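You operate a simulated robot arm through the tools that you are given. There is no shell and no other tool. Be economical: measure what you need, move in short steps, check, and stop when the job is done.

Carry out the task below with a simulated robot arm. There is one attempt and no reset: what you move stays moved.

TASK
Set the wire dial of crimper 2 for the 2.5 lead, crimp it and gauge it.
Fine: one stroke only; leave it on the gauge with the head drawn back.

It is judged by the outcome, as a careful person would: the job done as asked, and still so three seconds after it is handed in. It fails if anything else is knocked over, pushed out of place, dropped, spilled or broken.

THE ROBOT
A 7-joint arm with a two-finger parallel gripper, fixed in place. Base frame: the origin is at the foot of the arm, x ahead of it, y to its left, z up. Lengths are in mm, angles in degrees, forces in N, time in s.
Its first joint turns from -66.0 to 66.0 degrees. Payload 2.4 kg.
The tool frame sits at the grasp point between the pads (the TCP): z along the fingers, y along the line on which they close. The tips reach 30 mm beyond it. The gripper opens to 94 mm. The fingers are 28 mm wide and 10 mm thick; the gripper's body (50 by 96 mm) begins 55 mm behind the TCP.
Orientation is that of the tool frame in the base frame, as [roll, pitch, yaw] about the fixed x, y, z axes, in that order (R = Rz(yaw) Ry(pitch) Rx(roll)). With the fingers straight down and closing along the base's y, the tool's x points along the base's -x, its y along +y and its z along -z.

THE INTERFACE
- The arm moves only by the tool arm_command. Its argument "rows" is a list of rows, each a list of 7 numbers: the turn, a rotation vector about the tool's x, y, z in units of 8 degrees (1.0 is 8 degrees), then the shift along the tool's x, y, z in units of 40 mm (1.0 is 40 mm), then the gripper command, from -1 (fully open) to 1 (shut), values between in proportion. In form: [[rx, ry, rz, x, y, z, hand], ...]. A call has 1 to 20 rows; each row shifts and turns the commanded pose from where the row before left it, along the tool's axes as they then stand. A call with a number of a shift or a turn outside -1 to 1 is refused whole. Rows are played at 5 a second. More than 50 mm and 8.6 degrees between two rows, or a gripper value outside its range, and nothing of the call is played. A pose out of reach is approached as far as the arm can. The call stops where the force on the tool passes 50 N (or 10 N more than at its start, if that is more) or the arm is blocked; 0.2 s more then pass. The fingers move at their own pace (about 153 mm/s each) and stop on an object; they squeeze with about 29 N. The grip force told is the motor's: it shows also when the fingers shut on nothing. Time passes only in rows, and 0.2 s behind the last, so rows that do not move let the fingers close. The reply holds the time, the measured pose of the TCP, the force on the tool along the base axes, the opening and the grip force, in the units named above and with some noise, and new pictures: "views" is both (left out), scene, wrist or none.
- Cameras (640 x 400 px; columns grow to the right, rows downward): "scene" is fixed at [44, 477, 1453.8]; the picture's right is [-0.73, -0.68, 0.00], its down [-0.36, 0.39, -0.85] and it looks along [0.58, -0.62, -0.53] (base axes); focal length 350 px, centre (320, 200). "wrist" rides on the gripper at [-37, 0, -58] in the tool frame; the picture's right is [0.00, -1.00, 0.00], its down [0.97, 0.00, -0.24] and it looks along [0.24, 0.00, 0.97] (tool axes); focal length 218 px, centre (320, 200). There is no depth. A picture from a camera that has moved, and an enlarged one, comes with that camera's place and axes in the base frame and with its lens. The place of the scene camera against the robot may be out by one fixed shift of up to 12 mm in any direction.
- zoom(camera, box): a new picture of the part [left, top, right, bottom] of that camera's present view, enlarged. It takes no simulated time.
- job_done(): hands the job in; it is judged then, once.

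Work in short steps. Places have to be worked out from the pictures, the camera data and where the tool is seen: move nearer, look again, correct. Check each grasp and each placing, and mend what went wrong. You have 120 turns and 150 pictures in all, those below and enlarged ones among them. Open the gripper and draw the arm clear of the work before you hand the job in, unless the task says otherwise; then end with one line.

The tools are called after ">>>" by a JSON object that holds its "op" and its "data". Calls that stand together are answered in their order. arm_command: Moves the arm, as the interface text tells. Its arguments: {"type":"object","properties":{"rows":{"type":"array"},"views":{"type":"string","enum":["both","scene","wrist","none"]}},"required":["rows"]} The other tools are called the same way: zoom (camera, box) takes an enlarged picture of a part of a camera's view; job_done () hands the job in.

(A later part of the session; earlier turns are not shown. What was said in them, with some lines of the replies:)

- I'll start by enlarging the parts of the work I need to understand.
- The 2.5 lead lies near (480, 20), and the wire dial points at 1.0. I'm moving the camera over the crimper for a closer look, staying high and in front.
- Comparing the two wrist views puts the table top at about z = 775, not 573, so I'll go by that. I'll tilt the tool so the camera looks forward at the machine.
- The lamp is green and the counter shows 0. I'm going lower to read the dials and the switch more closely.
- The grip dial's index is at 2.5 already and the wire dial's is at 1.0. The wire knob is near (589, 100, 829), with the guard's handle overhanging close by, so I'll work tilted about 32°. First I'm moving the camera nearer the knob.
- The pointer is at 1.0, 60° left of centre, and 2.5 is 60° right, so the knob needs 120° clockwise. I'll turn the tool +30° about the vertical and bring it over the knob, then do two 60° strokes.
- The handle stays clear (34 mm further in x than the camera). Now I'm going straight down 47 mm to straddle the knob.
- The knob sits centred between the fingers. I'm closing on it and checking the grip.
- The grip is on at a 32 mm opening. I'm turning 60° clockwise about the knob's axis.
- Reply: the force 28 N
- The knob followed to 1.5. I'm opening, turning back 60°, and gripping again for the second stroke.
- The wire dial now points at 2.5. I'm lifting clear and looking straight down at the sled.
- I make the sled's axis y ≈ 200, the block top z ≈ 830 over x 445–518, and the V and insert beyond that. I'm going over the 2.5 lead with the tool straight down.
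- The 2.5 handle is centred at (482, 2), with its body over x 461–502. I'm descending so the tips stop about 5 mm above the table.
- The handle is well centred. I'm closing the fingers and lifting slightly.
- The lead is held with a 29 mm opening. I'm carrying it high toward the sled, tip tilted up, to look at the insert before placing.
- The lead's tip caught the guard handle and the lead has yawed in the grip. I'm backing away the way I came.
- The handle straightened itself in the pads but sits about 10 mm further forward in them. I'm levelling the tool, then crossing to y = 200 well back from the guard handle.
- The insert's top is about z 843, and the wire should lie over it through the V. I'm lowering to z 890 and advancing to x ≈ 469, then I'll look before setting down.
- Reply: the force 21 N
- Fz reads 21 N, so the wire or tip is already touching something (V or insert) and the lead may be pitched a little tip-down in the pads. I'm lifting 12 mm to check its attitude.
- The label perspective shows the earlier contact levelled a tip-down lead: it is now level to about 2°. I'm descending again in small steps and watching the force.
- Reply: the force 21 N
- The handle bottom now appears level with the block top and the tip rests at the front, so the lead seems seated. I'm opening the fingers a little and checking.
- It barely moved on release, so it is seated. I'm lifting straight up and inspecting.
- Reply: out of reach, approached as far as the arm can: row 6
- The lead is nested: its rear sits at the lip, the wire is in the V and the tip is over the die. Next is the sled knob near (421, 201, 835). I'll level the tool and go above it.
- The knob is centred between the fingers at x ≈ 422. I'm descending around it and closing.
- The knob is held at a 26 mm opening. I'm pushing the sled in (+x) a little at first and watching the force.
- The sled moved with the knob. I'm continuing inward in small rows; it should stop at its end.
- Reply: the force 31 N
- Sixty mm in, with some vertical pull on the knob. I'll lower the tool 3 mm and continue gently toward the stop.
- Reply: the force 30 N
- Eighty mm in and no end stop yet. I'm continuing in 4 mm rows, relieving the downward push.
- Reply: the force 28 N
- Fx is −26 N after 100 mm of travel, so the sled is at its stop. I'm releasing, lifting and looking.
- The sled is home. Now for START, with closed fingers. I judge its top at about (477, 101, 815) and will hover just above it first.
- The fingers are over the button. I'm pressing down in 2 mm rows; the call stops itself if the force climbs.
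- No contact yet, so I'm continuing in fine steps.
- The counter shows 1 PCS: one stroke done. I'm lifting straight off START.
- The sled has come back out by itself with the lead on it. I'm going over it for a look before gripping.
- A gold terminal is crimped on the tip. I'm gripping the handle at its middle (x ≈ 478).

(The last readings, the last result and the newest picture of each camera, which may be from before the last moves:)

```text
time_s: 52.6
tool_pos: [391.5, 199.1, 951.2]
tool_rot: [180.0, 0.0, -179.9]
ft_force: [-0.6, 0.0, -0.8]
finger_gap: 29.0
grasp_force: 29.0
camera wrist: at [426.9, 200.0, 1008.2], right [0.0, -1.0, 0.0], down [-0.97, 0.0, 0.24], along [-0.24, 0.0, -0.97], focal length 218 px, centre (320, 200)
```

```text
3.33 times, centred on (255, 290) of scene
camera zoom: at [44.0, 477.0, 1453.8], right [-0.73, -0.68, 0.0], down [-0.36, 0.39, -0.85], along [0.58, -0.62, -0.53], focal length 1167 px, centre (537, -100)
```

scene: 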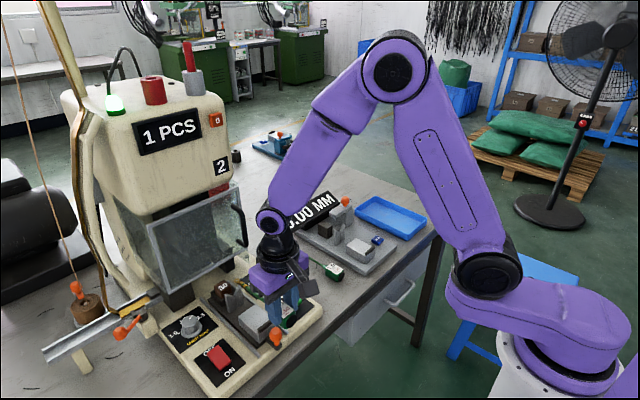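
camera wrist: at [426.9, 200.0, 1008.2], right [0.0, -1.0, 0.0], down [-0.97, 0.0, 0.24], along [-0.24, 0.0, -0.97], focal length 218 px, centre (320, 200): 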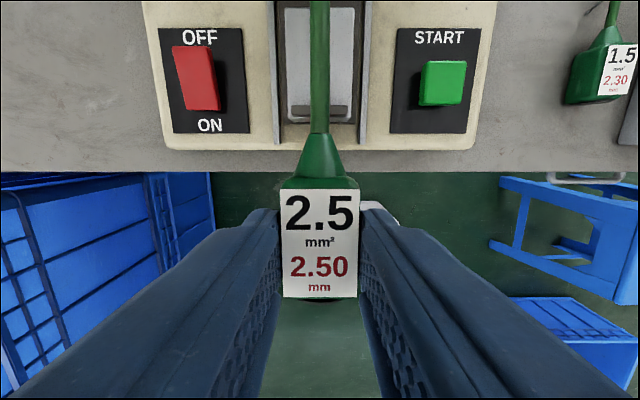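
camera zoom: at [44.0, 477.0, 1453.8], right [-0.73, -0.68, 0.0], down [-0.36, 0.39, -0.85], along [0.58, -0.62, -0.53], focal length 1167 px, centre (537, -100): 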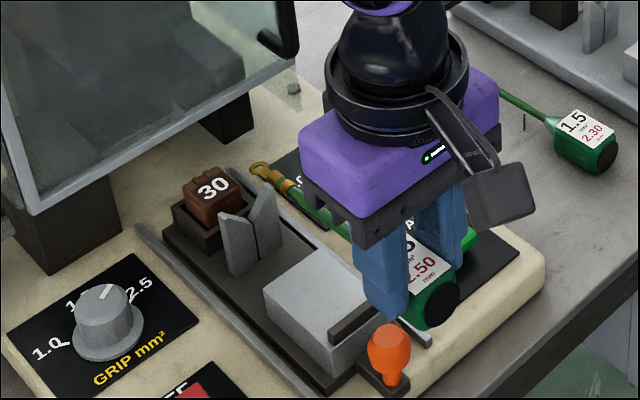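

The ring terminal is on and the grip is good. I'm traversing to the gauge side, keeping back and a bit higher.

>>> {"op": "arm_command", "data": {"rows": [[0, 0, 0, 0, -0.8, -0.2, 1], [0, 0, 0, 0, -0.9, -0.2, 1], [0, 0, 0, 0, -0.9, -0.2, 1], [0, 0, 0, 0, -0.9, -0.2, 1], [0, 0, 0, 0, -0.9, -0.2, 1], [0, 0, 0, 0, -0.9, 0, 1], [0, 0, 0, 0, -0.9, 0, 1], [0, 0, 0, 0, -0.9, 0, 1], [0, 0, 0, 0, 0, 0, 1], [0, -1, 0, 0, 0, 0, 1], [0, -1, 0, 0, 0, 0, 1], [0, -1, 0, 0, 0, 0, 1], [0, 0, 0, 0, 0, 0, 1]]}}

>>> {"op": "zoom", "data": {"camera": "wrist", "box": [300, 0, 520, 220]}}

>>> {"op": "zoom", "data": {"camera": "scene", "box": [270, 170, 410, 290]}}

```text
time_s: 55.4
tool_pos: [393.3, -83.5, 990.6]
tool_rot: [-180.0, 24.2, 179.9]
ft_force: [-0.3, 0.3, 0.2]
finger_gap: 29.2
grasp_force: 29.2
camera wrist: at [401.4, -84.2, 1058.4], right [0.0, -1.0, 0.0], down [-0.98, 0.0, -0.18], along [0.18, 0.0, -0.98], focal length 218 px, centre (320, 200)
```

scene: 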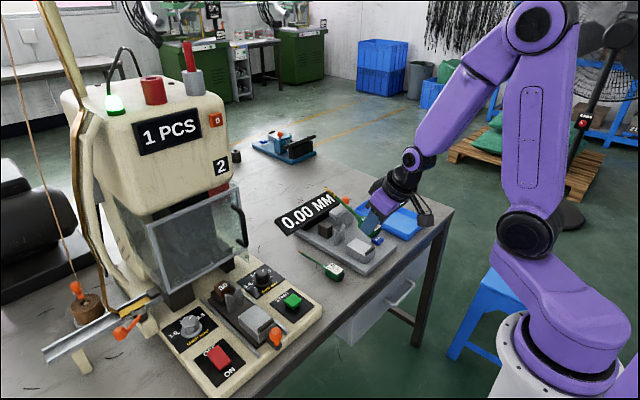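
wrist: 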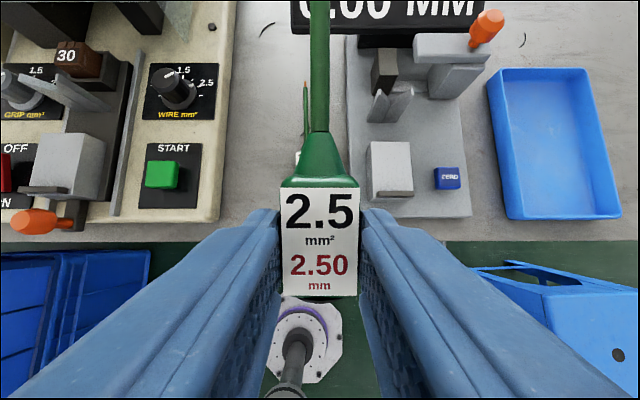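

```text
1.82 times, centred on (410, 110) of wrist
camera zoom: at [401.4, -84.2, 1058.4], right [0.0, -1.0, 0.0], down [-0.98, 0.0, -0.18], along [0.18, 0.0, -0.98], focal length 397 px, centre (156, 364)
```

zoom: 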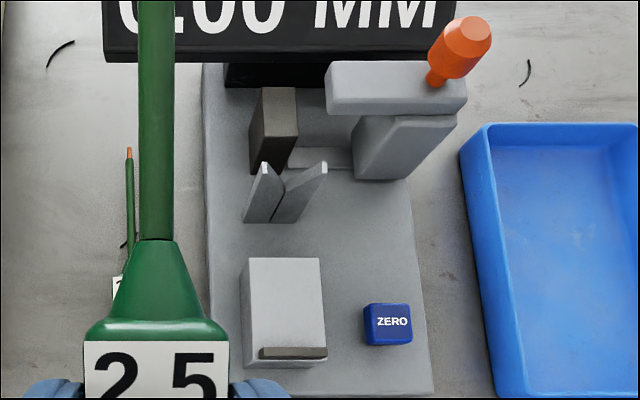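

```text
3.33 times, centred on (340, 230) of scene
camera zoom: at [44.0, 477.0, 1453.8], right [-0.73, -0.68, 0.0], down [-0.36, 0.39, -0.85], along [0.58, -0.62, -0.53], focal length 1167 px, centre (253, 100)
```

zoom: 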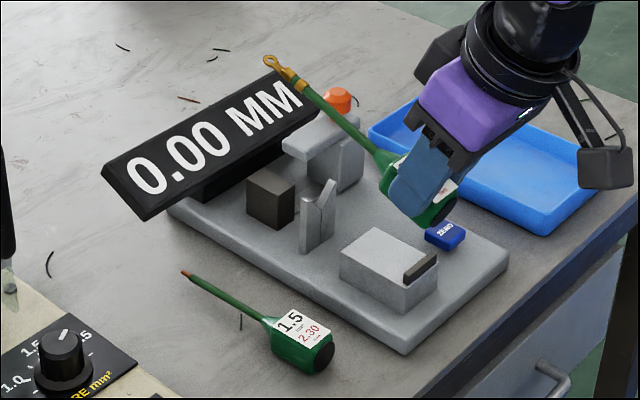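

The gauge works like the sled: lip at x ≈ 455, V at (563, −168), anvil beyond, and the head's overhang just right of the axis. I'm moving nearer for a finer measure.

>>> {"op": "arm_command", "data": {"rows": [[0, 0, 0, -0.25, -0.6, 0.4, 1], [0, 0, 0, 0.1, -0.65, 0.4, 1], [0, 0, 0, 0, 0, 0, 1]], "views": "wrist"}}

>>> {"op": "zoom", "data": {"camera": "wrist", "box": [310, 0, 470, 120]}}

>>> {"op": "zoom", "data": {"camera": "wrist", "box": [310, 100, 470, 220]}}

```text
time_s: 56.2
tool_pos: [410.8, -127.7, 966.4]
tool_rot: [179.9, 24.0, -179.9]
ft_force: [0.5, 0.4, -0.8]
finger_gap: 28.9
grasp_force: 29.0
out of reach, approached as far as the arm can: row 2
camera wrist: at [419.1, -127.4, 1035.3], right [0.0, -1.0, 0.0], down [-0.98, 0.0, -0.18], along [0.18, 0.0, -0.98], focal length 218 px, centre (320, 200)
```

wrist: 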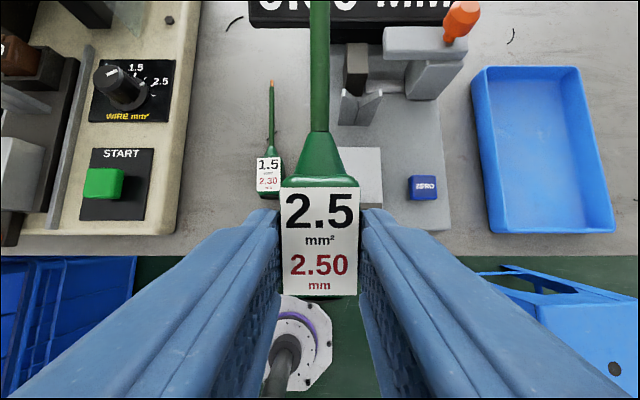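

```text
3.33 times, centred on (390, 60) of wrist
camera zoom: at [419.1, -127.4, 1035.3], right [0.0, -1.0, 0.0], down [-0.98, 0.0, -0.18], along [0.18, 0.0, -0.98], focal length 728 px, centre (87, 667)
```

zoom: 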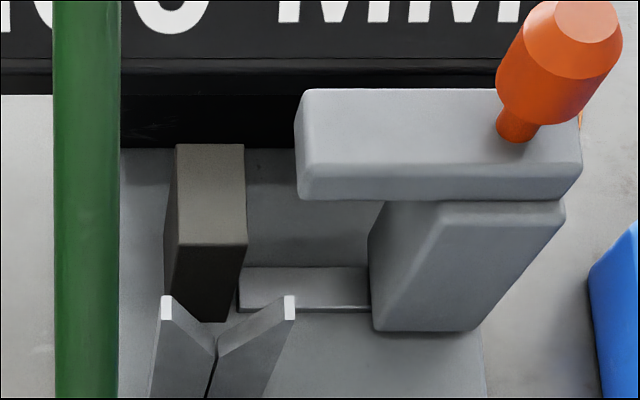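

```text
3.33 times, centred on (390, 160) of wrist
camera zoom: at [419.1, -127.4, 1035.3], right [0.0, -1.0, 0.0], down [-0.98, 0.0, -0.18], along [0.18, 0.0, -0.98], focal length 728 px, centre (87, 333)
```

zoom: 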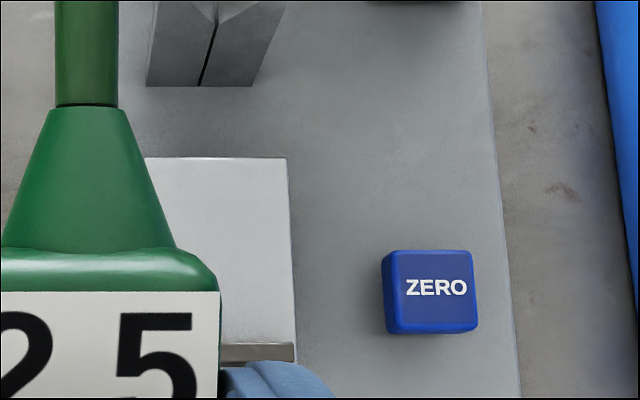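

My best estimates are gauge axis y ≈ −168.5, lip x ≈ 455, and block about 15 mm lower than the sled's. The overhang edge is near y −188, so it clears. I'll level the tool and go to (478, −168.5, 910).

>>> {"op": "arm_command", "data": {"rows": [[0, 1, 0, 0, 0, 0, 1], [0, 1, 0, 0, 0, 0, 1], [0, 1, 0, 0, 0, 0, 1], [0, 0, 0, -0.56, -0.34, 0.47, 1], [0, 0, 0, -0.56, -0.34, 0.47, 1], [0, 0, 0, -0.56, -0.34, 0.47, 1], [0, 0, 0, 0, 0, 0, 1]]}}

>>> {"op": "zoom", "data": {"camera": "scene", "box": [280, 170, 400, 270]}}

>>> {"op": "zoom", "data": {"camera": "wrist", "box": [240, 0, 400, 140]}}

```text
time_s: 57.8
tool_pos: [478.7, -168.9, 910.6]
tool_rot: [180.0, 0.1, -180.0]
ft_force: [-0.6, -0.1, -1.0]
finger_gap: 29.1
grasp_force: 28.9
camera wrist: at [514.1, -167.7, 969.3], right [0.0, -1.0, 0.0], down [-0.97, 0.0, 0.24], along [-0.24, 0.0, -0.97], focal length 218 px, centre (320, 200)
```

scene: 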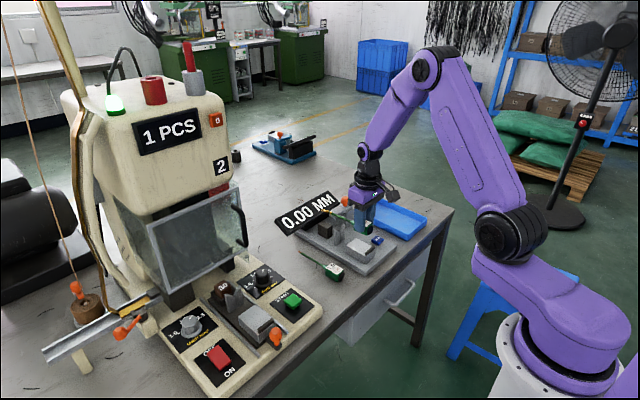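
wrist: 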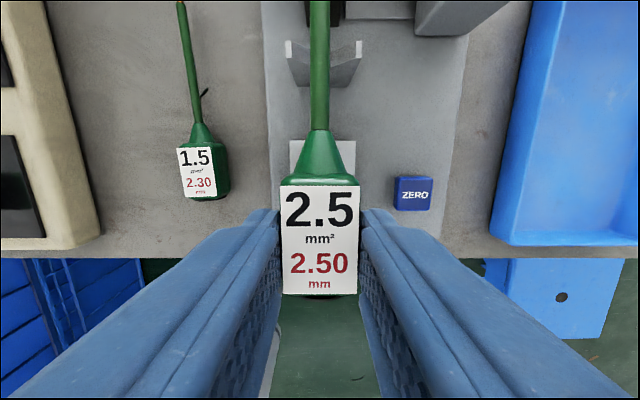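

```text
4.00 times, centred on (340, 220) of scene
camera zoom: at [44.0, 477.0, 1453.8], right [-0.73, -0.68, 0.0], down [-0.36, 0.39, -0.85], along [0.58, -0.62, -0.53], focal length 1400 px, centre (240, 120)
```

zoom: 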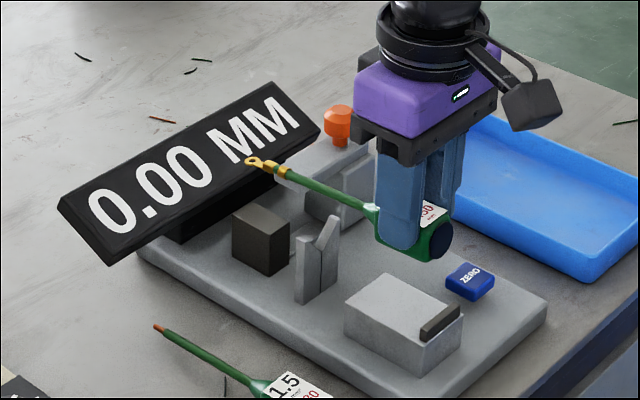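

```text
2.86 times, centred on (320, 70) of wrist
camera zoom: at [514.1, -167.7, 969.3], right [0.0, -1.0, 0.0], down [-0.97, 0.0, 0.24], along [-0.24, 0.0, -0.97], focal length 624 px, centre (320, 571)
```

zoom: 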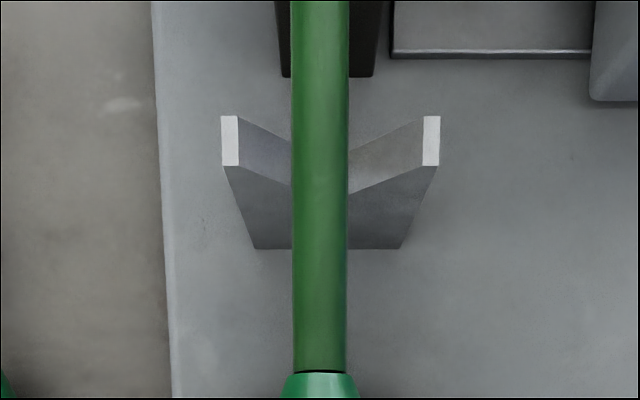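

The V centre is about 2 mm further right than the wire. I'm correcting y and descending most of the way.

>>> {"op": "arm_command", "data": {"rows": [[0, 0, 0, -0.01, -0.05, 0.2, 1], [0, 0, 0, 0, 0, 0.25, 1], [0, 0, 0, 0, 0, 0.2, 1], [0, 0, 0, 0, 0, 0, 1]]}}

>>> {"op": "zoom", "data": {"camera": "scene", "box": [290, 180, 390, 265]}}

>>> {"op": "zoom", "data": {"camera": "wrist", "box": [240, 0, 400, 140]}}

```text
time_s: 58.8
tool_pos: [478.6, -171.5, 885.7]
tool_rot: [180.0, 0.2, 180.0]
ft_force: [0.3, -0.2, -0.2]
finger_gap: 29.0
grasp_force: 29.1
camera wrist: at [514.1, -169.8, 943.5], right [0.0, -1.0, 0.0], down [-0.97, 0.0, 0.24], along [-0.24, 0.0, -0.97], focal length 218 px, centre (320, 200)
```

scene: 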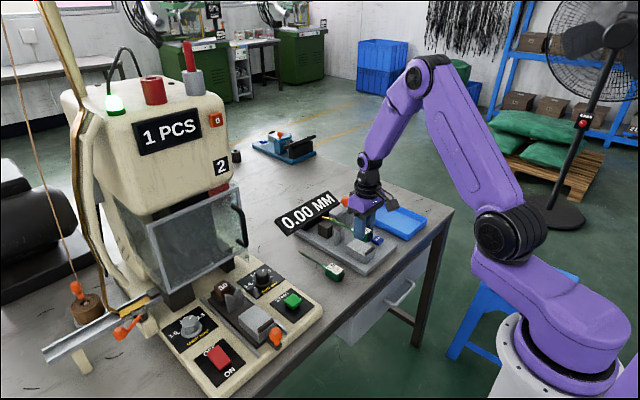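
wrist: 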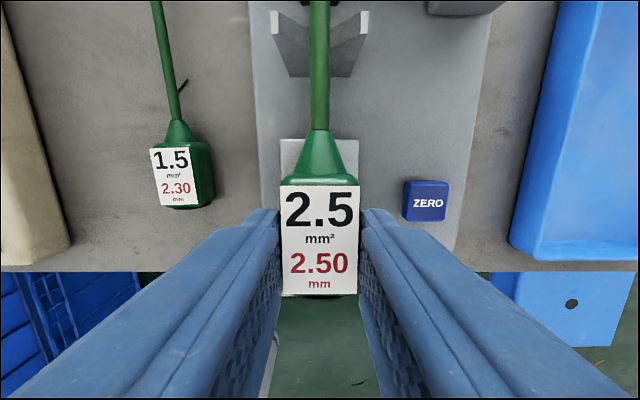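

```text
4.71 times, centred on (340, 222) of scene
camera zoom: at [44.0, 477.0, 1453.8], right [-0.73, -0.68, 0.0], down [-0.36, 0.39, -0.85], along [0.58, -0.62, -0.53], focal length 1647 px, centre (226, 94)
```

zoom: 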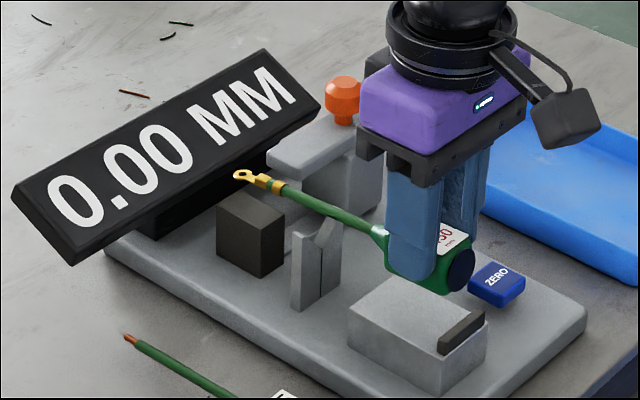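

```text
2.86 times, centred on (320, 70) of wrist
camera zoom: at [514.1, -169.8, 943.5], right [0.0, -1.0, 0.0], down [-0.97, 0.0, 0.24], along [-0.24, 0.0, -0.97], focal length 624 px, centre (320, 571)
```

zoom: 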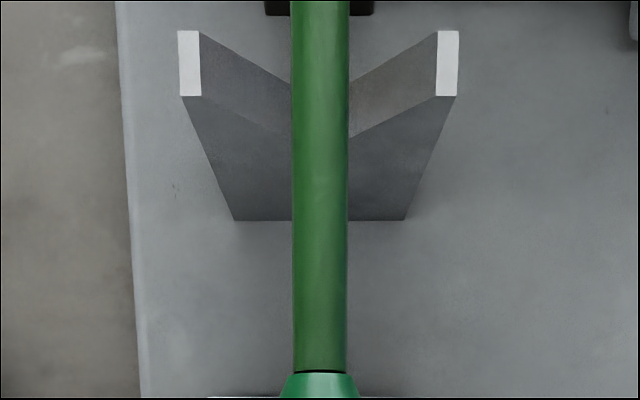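

Aligned with the V and the anvil. I'm continuing down in small steps until contact.

>>> {"op": "arm_command", "data": {"rows": [[0, 0, 0, 0, 0, 0.1, 1], [0, 0, 0, 0, 0, 0.1, 1], [0, 0, 0, 0, 0, 0.1, 1], [0, 0, 0, 0, 0, 0.05, 1], [0, 0, 0, 0, 0, 0, 1]], "views": "none"}}

>>> {"op": "zoom", "data": {"camera": "scene", "box": [290, 180, 390, 265]}}

```text
time_s: 60.0
tool_pos: [477.7, -169.9, 872.0]
tool_rot: [180.0, 0.1, 180.0]
ft_force: [-0.4, 0.4, -0.4]
finger_gap: 29.1
grasp_force: 28.9
```

```text
4.71 times, centred on (340, 222) of scene
camera zoom: at [44.0, 477.0, 1453.8], right [-0.73, -0.68, 0.0], down [-0.36, 0.39, -0.85], along [0.58, -0.62, -0.53], focal length 1647 px, centre (226, 94)
```

zoom: 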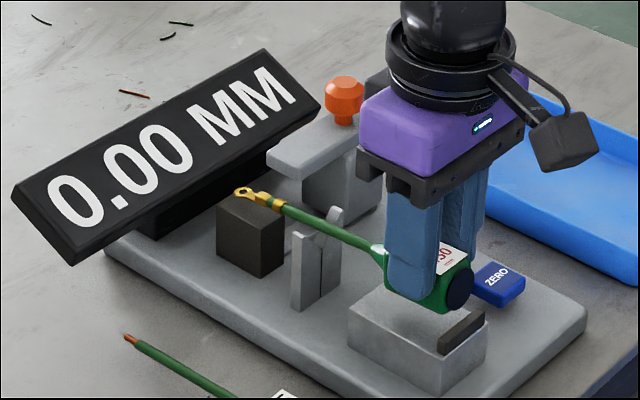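

>>> {"op": "arm_command", "data": {"rows": [[0, 0, 0, 0, 0, 0.06, 1], [0, 0, 0, 0, 0, 0.06, 1], [0, 0, 0, 0, 0, 0.06, 1], [0, 0, 0, 0, 0, 0, 1]], "views": "none"}}

>>> {"op": "zoom", "data": {"camera": "scene", "box": [290, 180, 390, 265]}}

```text
time_s: 61.0
tool_pos: [477.4, -169.7, 864.3]
tool_rot: [-180.0, 0.1, 180.0]
ft_force: [0.3, 0.1, -0.3]
finger_gap: 29.0
grasp_force: 28.8
```

```text
4.71 times, centred on (340, 222) of scene
camera zoom: at [44.0, 477.0, 1453.8], right [-0.73, -0.68, 0.0], down [-0.36, 0.39, -0.85], along [0.58, -0.62, -0.53], focal length 1647 px, centre (226, 94)
```

zoom: 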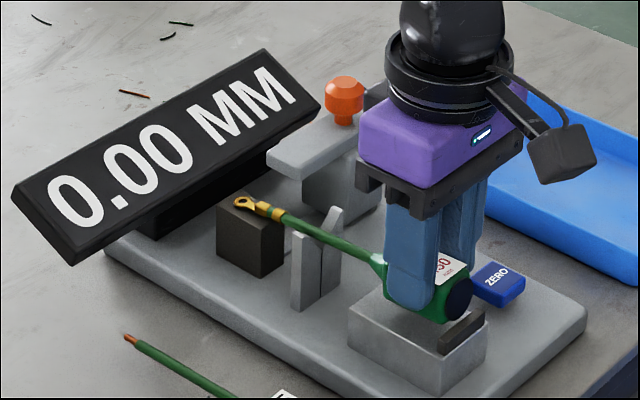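

>>> {"op": "arm_command", "data": {"rows": [[0, 0, 0, 0, 0, 0.05, 1], [0, 0, 0, 0, 0, 0.05, 1], [0, 0, 0, 0, 0, 0, 1]], "views": "none"}}

>>> {"op": "zoom", "data": {"camera": "scene", "box": [290, 180, 390, 265]}}

```text
time_s: 61.8
tool_pos: [478.1, -170.0, 860.3]
tool_rot: [-179.9, 0.4, 179.9]
ft_force: [-0.4, 0.4, 6.1]
finger_gap: 29.3
grasp_force: 29.0
```

```text
4.71 times, centred on (340, 222) of scene
camera zoom: at [43.8, 477.1, 1453.8], right [-0.73, -0.68, 0.0], down [-0.36, 0.39, -0.85], along [0.58, -0.62, -0.53], focal length 1647 px, centre (226, 94)
```

zoom: 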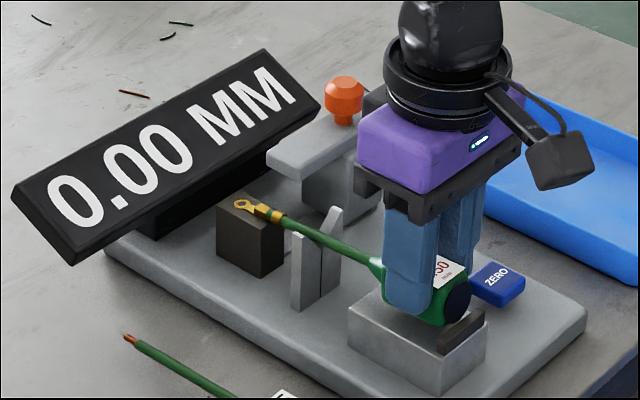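

Light contact (6 N), with the terminal over the anvil and the handle on the block. I'm easing down 1 mm and opening.

>>> {"op": "arm_command", "data": {"rows": [[0, 0, 0, 0, 0, 0.025, 1], [0, 0, 0, 0, 0, 0, 1], [0, 0, 0, 0, 0, 0, 0.3], [0, 0, 0, 0, 0, 0, 0.1], [0, 0, 0, 0, 0, 0, 0.1]], "views": "wrist"}}

>>> {"op": "zoom", "data": {"camera": "scene", "box": [290, 180, 390, 265]}}

```text
time_s: 63.0
tool_pos: [479.6, -170.7, 858.9]
tool_rot: [-180.0, 0.2, -180.0]
ft_force: [-0.6, 0.2, 0.7]
finger_gap: 42.2
grasp_force: 0.1
camera wrist: at [513.8, -169.6, 917.3], right [0.0, -1.0, 0.0], down [-0.97, 0.0, 0.24], along [-0.24, 0.0, -0.97], focal length 218 px, centre (320, 200)
```

wrist: 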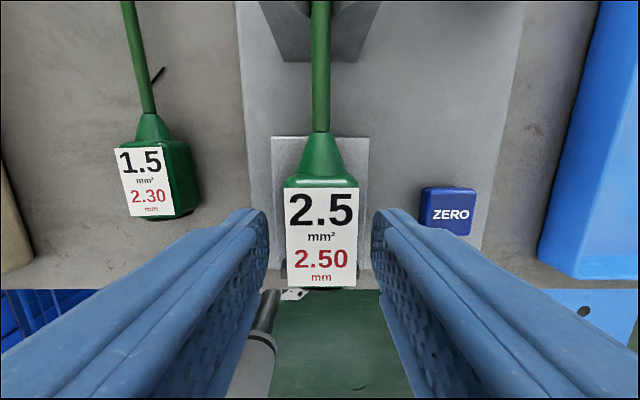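

```text
4.71 times, centred on (340, 222) of scene
camera zoom: at [44.0, 477.0, 1453.8], right [-0.73, -0.68, 0.0], down [-0.36, 0.39, -0.85], along [0.58, -0.62, -0.53], focal length 1647 px, centre (226, 94)
```

zoom: 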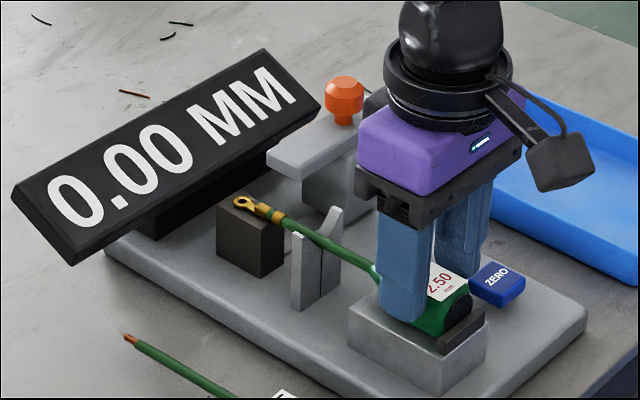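

The lead is on the gauge. I'm lifting straight up, well clear of ZERO, and looking at the head.

>>> {"op": "arm_command", "data": {"rows": [[0, 0, 0, 0, 0, -0.5, 0.1], [0, 0, 0, 0, 0, -0.8, 0.1], [0, 0, 0, 0, 0, -0.9, 0.1], [0, -1, 0, 0.3, 0, -0.5, 0.1], [0, -1, 0, 0.3, 0, -0.3, 0.1], [0, 0, 0, 0, 0, 0, 0.1]]}}

>>> {"op": "zoom", "data": {"camera": "wrist", "box": [230, 0, 430, 180]}}

>>> {"op": "zoom", "data": {"camera": "scene", "box": [290, 180, 390, 265]}}

```text
time_s: 64.4
tool_pos: [452.6, -170.8, 976.6]
tool_rot: [-180.0, 15.9, -180.0]
ft_force: [0.3, 0.4, -0.4]
finger_gap: 42.2
grasp_force: 0.0
camera wrist: at [471.0, -169.7, 1043.7], right [0.0, -1.0, 0.0], down [-1.0, 0.0, -0.04], along [0.04, 0.0, -1.0], focal length 218 px, centre (320, 200)
```

scene: 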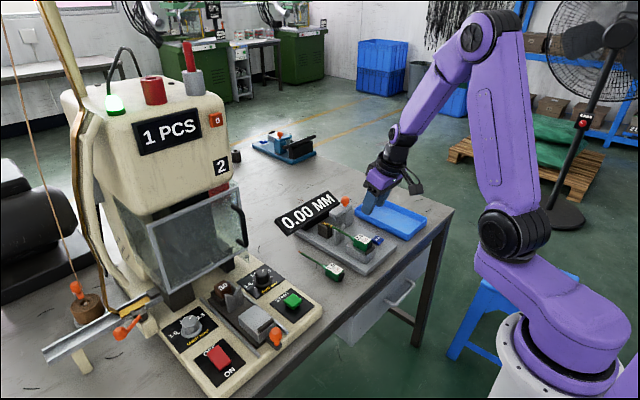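
wrist: 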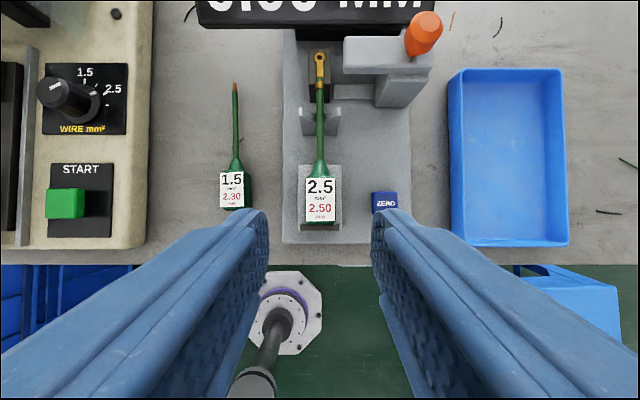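

```text
2.22 times, centred on (330, 90) of wrist
camera zoom: at [471.0, -169.7, 1043.7], right [0.0, -1.0, 0.0], down [-1.0, 0.0, -0.04], along [0.04, 0.0, -1.0], focal length 485 px, centre (298, 444)
```

zoom: 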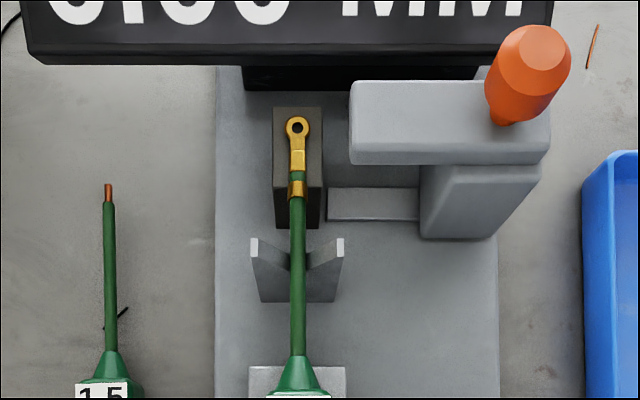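

```text
4.71 times, centred on (340, 222) of scene
camera zoom: at [44.0, 477.0, 1453.8], right [-0.73, -0.68, 0.0], down [-0.36, 0.39, -0.85], along [0.58, -0.62, -0.53], focal length 1647 px, centre (226, 94)
```

zoom: 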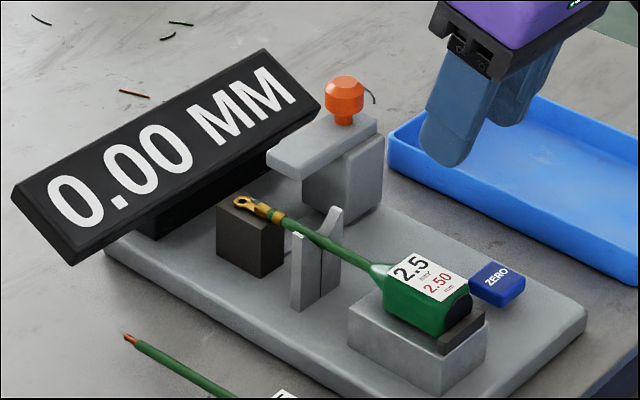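

The terminal lies squarely on the anvil. The head's knob is near (605, −249) over z 858–893, at the edge of reach, so I'll use a 40° tilt and hover near it first.

>>> {"op": "arm_command", "data": {"rows": [[0, -1, 0, 0, -0.4, 0, 0], [0, -1, 0, 0, -0.4, 0, 0], [0, -1, 0, 0, -0.4, 0, 0], [0, 0, 0, -0.5, -0.4, 0.45, 0], [0, 0, 0, -0.5, -0.35, 0.45, 0], [0, 0, 0, -0.5, 0, 0.45, 0], [0, 0, 0, 0, 0, 0, 0]]}}

```text
time_s: 66.0
tool_pos: [534.2, -227.1, 962.7]
tool_rot: [178.2, 32.5, 179.9]
ft_force: [-0.2, 0.2, 0.2]
finger_gap: 47.1
grasp_force: 0.0
out of reach, approached as far as the arm can: row 2, 3
camera wrist: at [533.8, -229.0, 1032.1], right [0.01, -1.0, -0.03], down [-0.95, -0.01, -0.32], along [0.32, 0.03, -0.95], focal length 218 px, centre (320, 200)
```

scene: 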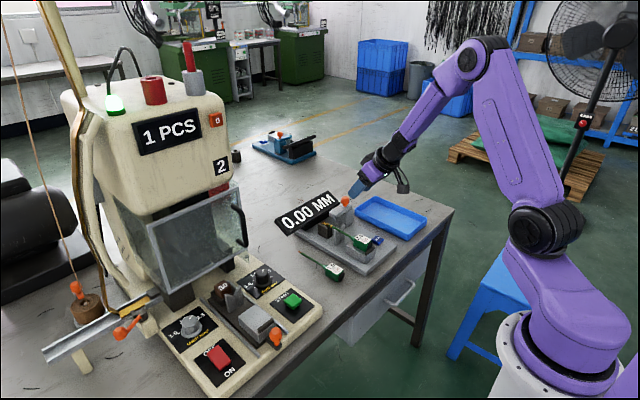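
wrist: 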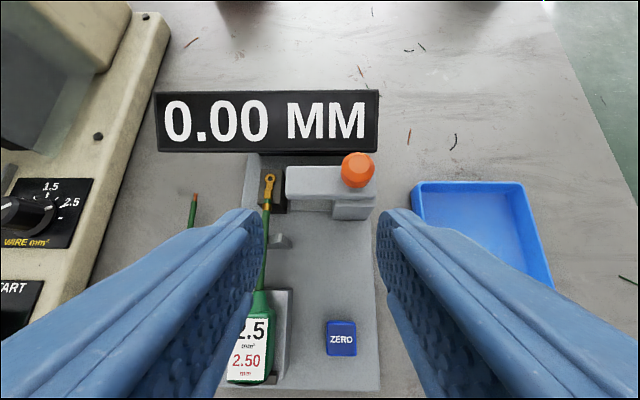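

>>> {"op": "arm_command", "data": {"rows": [[0.22, 0, 0, -0.28, -0.29, 0.52, 0], [0, 0, 0, -0.28, -0.29, 0.52, 0], [0, 0, 0, 0, 0, 0, 0]]}}

>>> {"op": "zoom", "data": {"camera": "wrist", "box": [220, 80, 420, 240]}}

```text
time_s: 66.8
tool_pos: [576.2, -250.1, 939.8]
tool_rot: [179.9, 32.5, 179.9]
ft_force: [0.6, -0.3, -0.2]
finger_gap: 47.1
grasp_force: 0.1
camera wrist: at [574.9, -250.0, 1008.0], right [0.0, -1.0, 0.0], down [-0.95, 0.0, -0.32], along [0.32, 0.0, -0.95], focal length 218 px, centre (320, 200)
```

scene: 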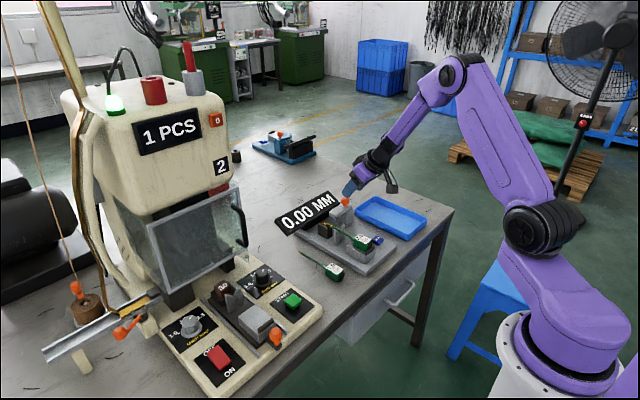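
wrist: 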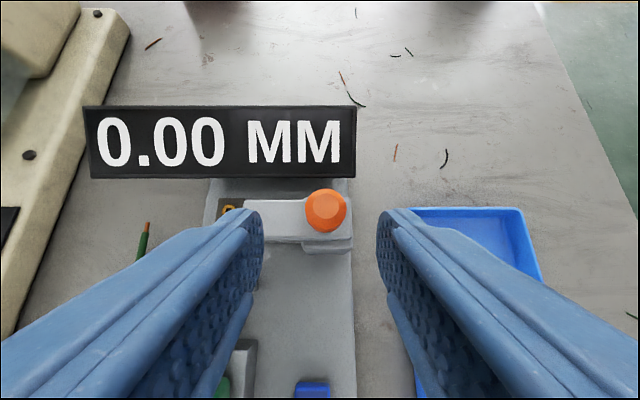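

```text
2.50 times, centred on (320, 160) of wrist
camera zoom: at [574.9, -250.0, 1008.0], right [0.0, -1.0, 0.0], down [-0.95, 0.0, -0.32], along [0.32, 0.0, -0.95], focal length 546 px, centre (320, 300)
```

zoom: 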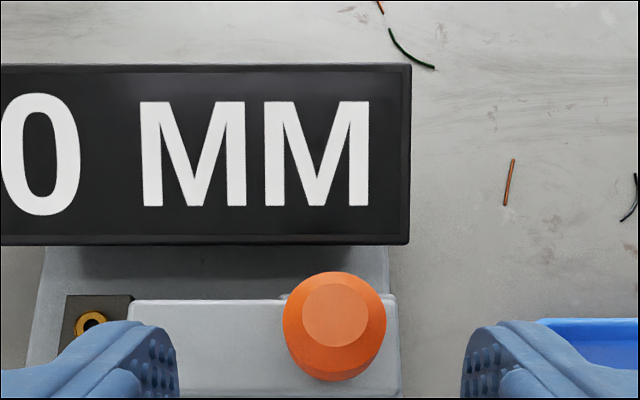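

The knob top is at (609, −253, 893). I'm coming down around it, keeping the tips above the head plate.

>>> {"op": "arm_command", "data": {"rows": [[0, 0, 0, 0.06, -0.04, 0.37, 0], [0, 0, 0, 0.06, -0.04, 0.37, 0], [0, 0, 0, 0.05, 0, 0.33, 0], [0, 0, 0, 0, 0, 0, 0]]}}

>>> {"op": "zoom", "data": {"camera": "scene", "box": [300, 150, 400, 250]}}

```text
time_s: 67.8
tool_pos: [593.7, -253.8, 899.3]
tool_rot: [180.0, 32.4, 179.9]
ft_force: [-0.9, -0.3, 0.3]
finger_gap: 47.0
grasp_force: 0.0
camera wrist: at [592.0, -253.2, 968.6], right [0.0, -1.0, 0.0], down [-0.95, 0.0, -0.32], along [0.32, 0.0, -0.95], focal length 218 px, centre (320, 200)
```

scene: 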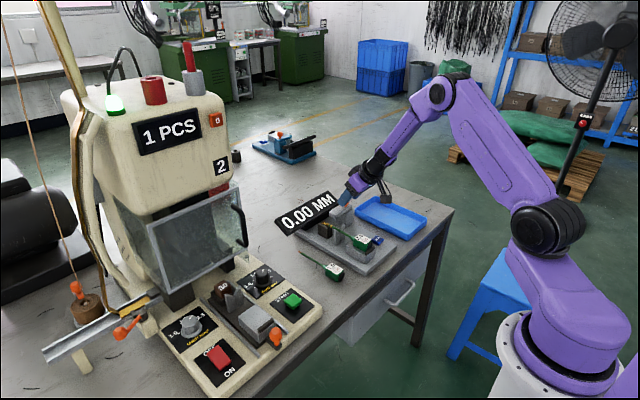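
wrist: 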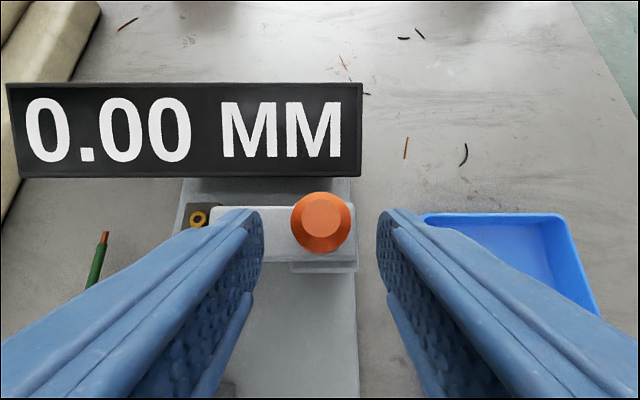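

```text
4.00 times, centred on (350, 200) of scene
camera zoom: at [44.0, 477.0, 1453.8], right [-0.73, -0.68, 0.0], down [-0.36, 0.39, -0.85], along [0.58, -0.62, -0.53], focal length 1400 px, centre (200, 200)
```

zoom: 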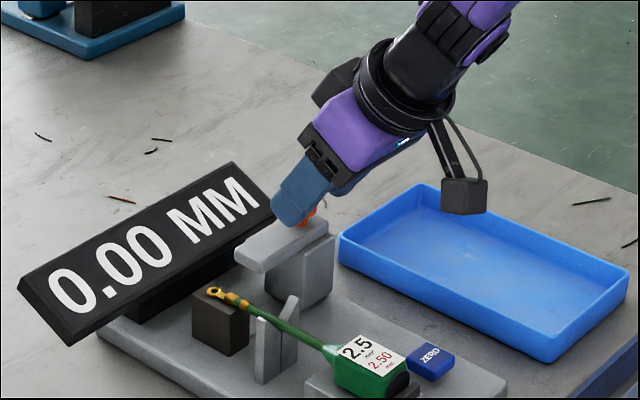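

The knob is between the fingers. Closing on it.

>>> {"op": "arm_command", "data": {"rows": [[0, 0, 0, 0, 0, 0, 0.6], [0, 0, 0, 0, 0, 0, 0.7], [0, 0, 0, 0, 0, 0, 0.7]], "views": "wrist"}}

```text
time_s: 68.6
tool_pos: [593.1, -253.6, 899.7]
tool_rot: [-180.0, 32.5, 179.9]
ft_force: [2.9, -0.1, -3.3]
finger_gap: 25.6
grasp_force: 45.6
camera wrist: at [592.0, -253.2, 968.6], right [0.0, -1.0, 0.0], down [-0.95, 0.0, -0.32], along [0.32, 0.0, -0.95], focal length 218 px, centre (320, 200)
```

wrist: 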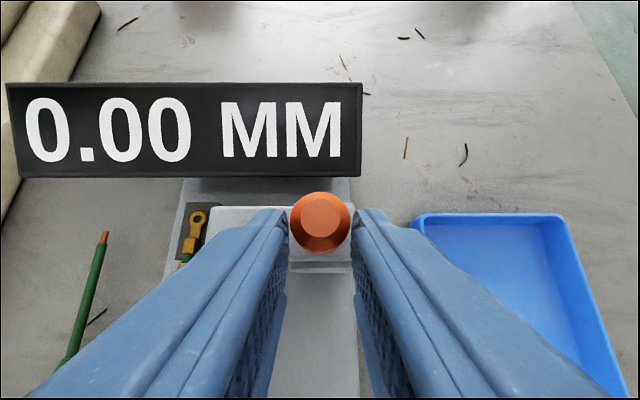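

Gripped at 25.6 mm. I'm sliding the head toward the anvil (+y) 8 mm at a gentle pace and checking the force.

>>> {"op": "arm_command", "data": {"rows": [[0, 0, 0, 0, 0.1, 0, 0.7], [0, 0, 0, 0, 0.1, 0, 0.7], [0, 0, 0, 0, 0, 0, 0.7]], "views": "wrist"}}

```text
time_s: 69.4
tool_pos: [592.7, -245.5, 898.1]
tool_rot: [-180.0, 32.5, 179.9]
ft_force: [3.4, -0.4, -0.4]
finger_gap: 25.5
grasp_force: 45.1
camera wrist: at [591.9, -244.8, 968.6], right [0.0, -1.0, 0.0], down [-0.95, 0.0, -0.32], along [0.32, 0.0, -0.95], focal length 218 px, centre (320, 200)
```

wrist: 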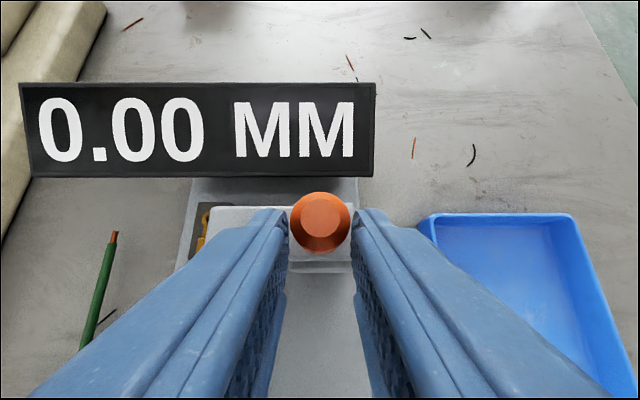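

The head slides freely. Continuing.

>>> {"op": "arm_command", "data": {"rows": [[0, 0, 0, 0, 0.1, 0, 0.7], [0, 0, 0, 0, 0.1, 0, 0.7], [0, 0, 0, 0, 0.1, 0, 0.7], [0, 0, 0, 0, 0, 0, 0.7]], "views": "wrist"}}

>>> {"op": "zoom", "data": {"camera": "scene", "box": [290, 170, 390, 260]}}

```text
time_s: 70.4
tool_pos: [593.1, -233.3, 901.0]
tool_rot: [-180.0, 32.5, 179.9]
ft_force: [6.7, -0.7, -1.0]
finger_gap: 25.6
grasp_force: 45.0
camera wrist: at [591.9, -232.8, 968.6], right [0.0, -1.0, 0.0], down [-0.95, 0.0, -0.32], along [0.32, 0.0, -0.95], focal length 218 px, centre (320, 200)
```

wrist: 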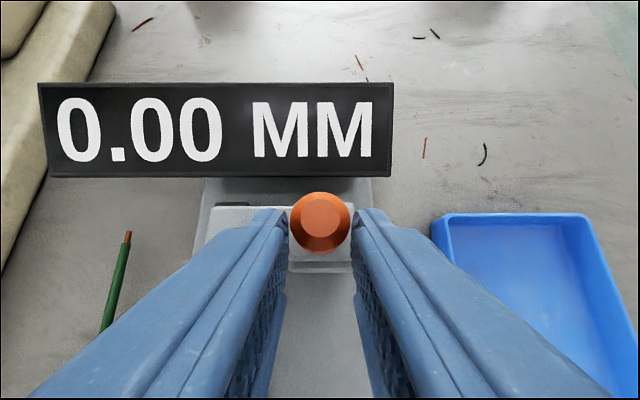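

```text
4.44 times, centred on (340, 215) of scene
camera zoom: at [44.2, 477.0, 1453.8], right [-0.73, -0.68, 0.0], down [-0.36, 0.39, -0.85], along [0.58, -0.62, -0.53], focal length 1556 px, centre (231, 133)
```

zoom: 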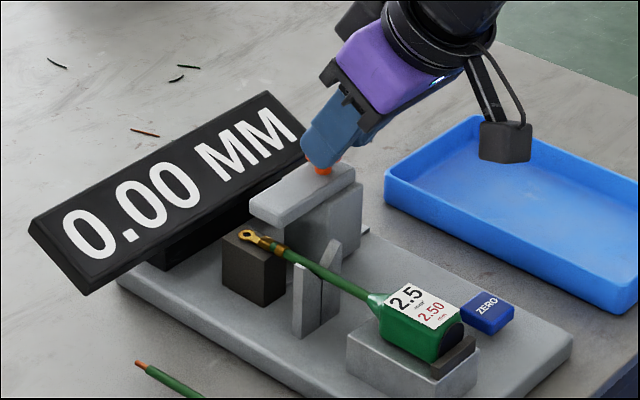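

>>> {"op": "arm_command", "data": {"rows": [[0, 0, 0, 0, 0.1, 0, 0.7], [0, 0, 0, 0, 0.1, 0, 0.7], [0, 0, 0, 0, 0.1, 0, 0.7], [0, 0, 0, 0, 0, 0, 0.7]], "views": "wrist"}}

>>> {"op": "zoom", "data": {"camera": "scene", "box": [290, 170, 390, 260]}}

```text
time_s: 71.4
tool_pos: [593.1, -221.7, 898.6]
tool_rot: [-179.9, 32.6, 179.9]
ft_force: [6.1, 1.2, -0.1]
finger_gap: 25.2
grasp_force: 45.3
camera wrist: at [591.9, -220.7, 968.6], right [0.0, -1.0, 0.0], down [-0.95, 0.0, -0.32], along [0.32, 0.0, -0.95], focal length 218 px, centre (320, 200)
```

wrist: 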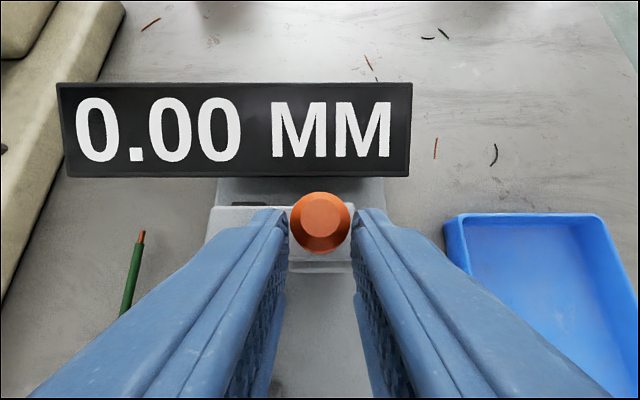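

```text
4.44 times, centred on (340, 215) of scene
camera zoom: at [44.2, 477.1, 1453.8], right [-0.73, -0.68, 0.0], down [-0.36, 0.39, -0.85], along [0.58, -0.62, -0.53], focal length 1556 px, centre (231, 133)
```

zoom: 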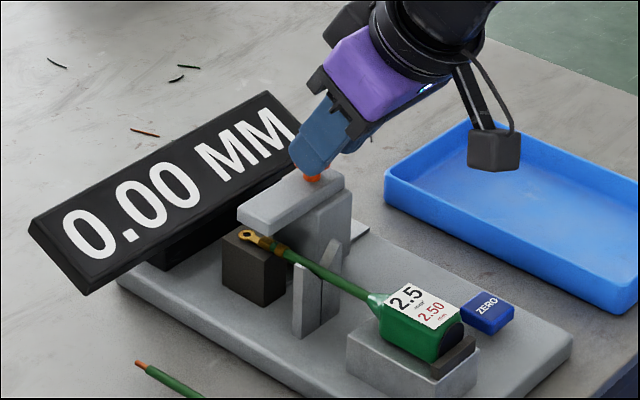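

>>> {"op": "arm_command", "data": {"rows": [[0, 0, 0, 0, 0.07, 0, 0.7], [0, 0, 0, 0, 0.07, 0, 0.7], [0, 0, 0, 0, 0.07, 0, 0.7], [0, 0, 0, 0, 0, 0, 0.7]], "views": "wrist"}}

```text
time_s: 72.4
tool_pos: [592.9, -212.4, 898.5]
tool_rot: [-180.0, 32.6, 179.9]
ft_force: [3.8, 1.3, 3.7]
finger_gap: 25.5
grasp_force: 44.6
camera wrist: at [591.9, -212.3, 968.6], right [0.0, -1.0, 0.0], down [-0.95, 0.0, -0.32], along [0.32, 0.0, -0.95], focal length 218 px, centre (320, 200)
```

wrist: 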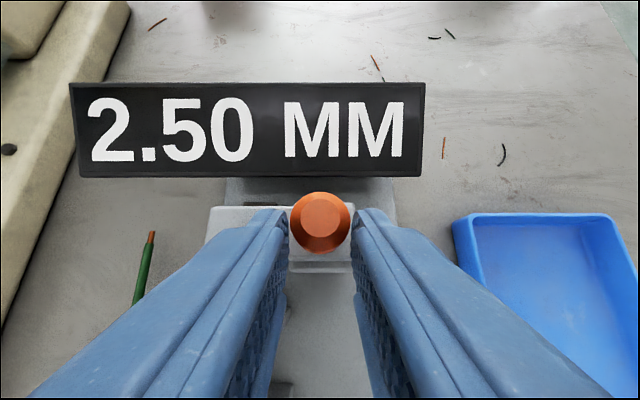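

The gauge reads 2.50 mm, matching the label. After a brief hold I'm drawing the head back to where it started.

>>> {"op": "arm_command", "data": {"rows": [[0, 0, 0, 0, 0, 0, 0.7], [0, 0, 0, 0, 0, 0, 0.7], [0, 0, 0, 0, -0.13, 0, 0.7], [0, 0, 0, 0, -0.15, 0, 0.7], [0, 0, 0, 0, -0.15, 0, 0.7], [0, 0, 0, 0, -0.15, 0, 0.7], [0, 0, 0, 0, -0.15, 0, 0.7], [0, 0, 0, 0, -0.15, 0, 0.7], [0, 0, 0, 0, -0.13, 0, 0.7], [0, 0, 0, 0, -0.02, 0, 0.7], [0, 0, 0, 0, 0, 0, 0.7]], "views": "wrist"}}

>>> {"op": "zoom", "data": {"camera": "scene", "box": [290, 170, 390, 260]}}

```text
time_s: 74.8
tool_pos: [592.6, -254.3, 899.2]
tool_rot: [-180.0, 32.6, 179.9]
ft_force: [12.2, 1.4, 1.7]
finger_gap: 25.5
grasp_force: 44.4
camera wrist: at [591.8, -253.5, 968.6], right [0.0, -1.0, 0.0], down [-0.95, 0.0, -0.32], along [0.32, 0.0, -0.95], focal length 218 px, centre (320, 200)
```

wrist: 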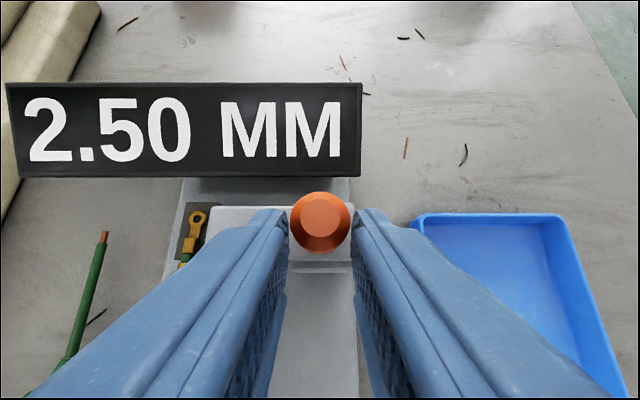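

```text
4.44 times, centred on (340, 215) of scene
camera zoom: at [44.3, 477.1, 1453.8], right [-0.73, -0.68, 0.0], down [-0.36, 0.39, -0.85], along [0.58, -0.62, -0.53], focal length 1556 px, centre (231, 133)
```

zoom: 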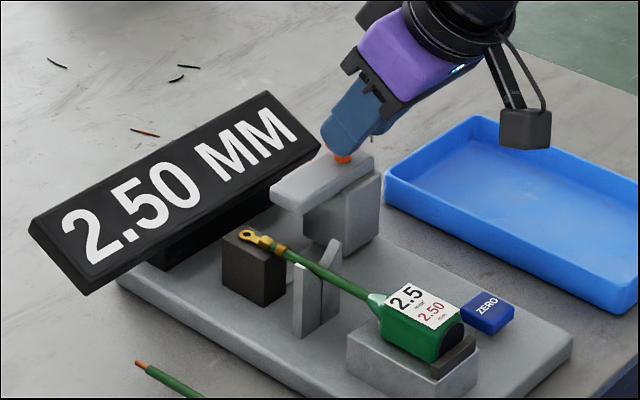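

The 2.50 mm reading is held, the head is back and the lead lies in place. I'm opening and withdrawing up and clear.

>>> {"op": "arm_command", "data": {"rows": [[0, 0, 0, 0, 0, 0, 0], [0, 0, 0, 0, 0, 0, 0], [0, 0, 0, -0.2, 0, -0.3, 0], [0, 0, 0, -0.2, 0, -0.6, 0], [0, 0, 0, 0, 0, -0.9, 0], [0, 0, 0, 0, 0, -0.9, 0], [0, 0.5, 0, 0, 0.3, -0.9, -0.5], [0, 0.5, 0, 0, 0.3, -0.9, -1], [0, 0, 0, 0, 0, 0, -1]]}}

>>> {"op": "zoom", "data": {"camera": "scene", "box": [130, 170, 430, 370]}}

>>> {"op": "zoom", "data": {"camera": "scene", "box": [270, 170, 410, 280]}}

```text
time_s: 76.8
tool_pos: [510.1, -230.6, 1060.8]
tool_rot: [179.9, 24.4, 179.9]
ft_force: [1.1, 0.4, 0.3]
finger_gap: 94.0
grasp_force: 0.1
camera wrist: at [518.9, -229.6, 1129.0], right [0.0, -1.0, 0.0], down [-0.98, 0.0, -0.18], along [0.18, 0.0, -0.98], focal length 218 px, centre (320, 200)
```

scene: 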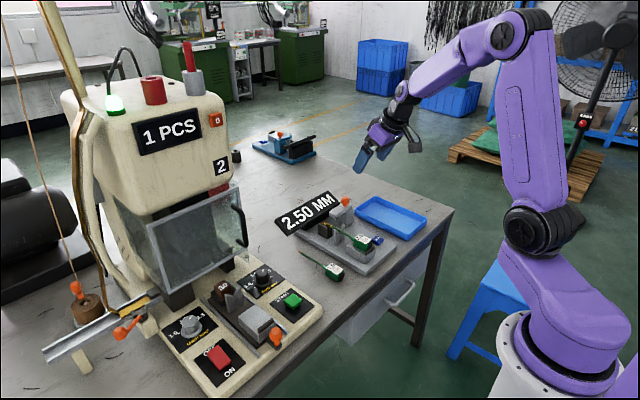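
wrist: 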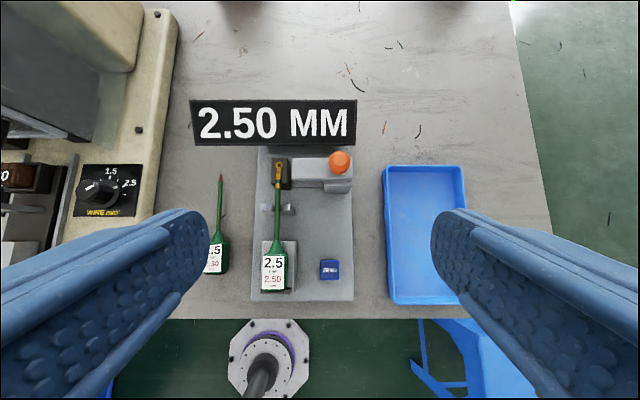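

```text
2.00 times, centred on (280, 270) of scene
camera zoom: at [44.0, 477.1, 1453.8], right [-0.73, -0.68, 0.0], down [-0.36, 0.39, -0.85], along [0.58, -0.62, -0.53], focal length 700 px, centre (400, 60)
```

zoom: 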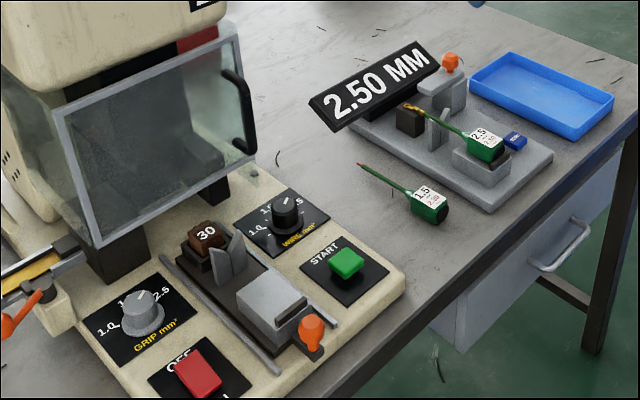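

```text
3.64 times, centred on (340, 225) of scene
camera zoom: at [44.0, 477.1, 1453.8], right [-0.73, -0.68, 0.0], down [-0.36, 0.39, -0.85], along [0.58, -0.62, -0.53], focal length 1273 px, centre (247, 109)
```

zoom: 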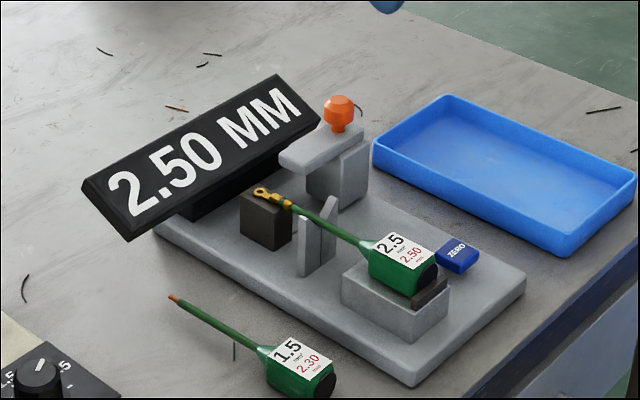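

Everything is as asked: wire dial on 2.5, counter at 1 PCS, gauge showing 2.50 mm, head back, lead on the gauge and arm clear. Handing in.

>>> {"op": "job_done", "data": {}}

```text
The job is handed in.
```

Crimper 2's wire dial is set to 2.5, the lead was crimped with one stroke, and it gauged 2.50 mm (matching its label); it is still on the gauge with the head drawn back. While I was carrying it over, before crimping, the lead tip caught the guard handle and turned in the grip; it straightened again and the pictures show nothing knocked or moved.
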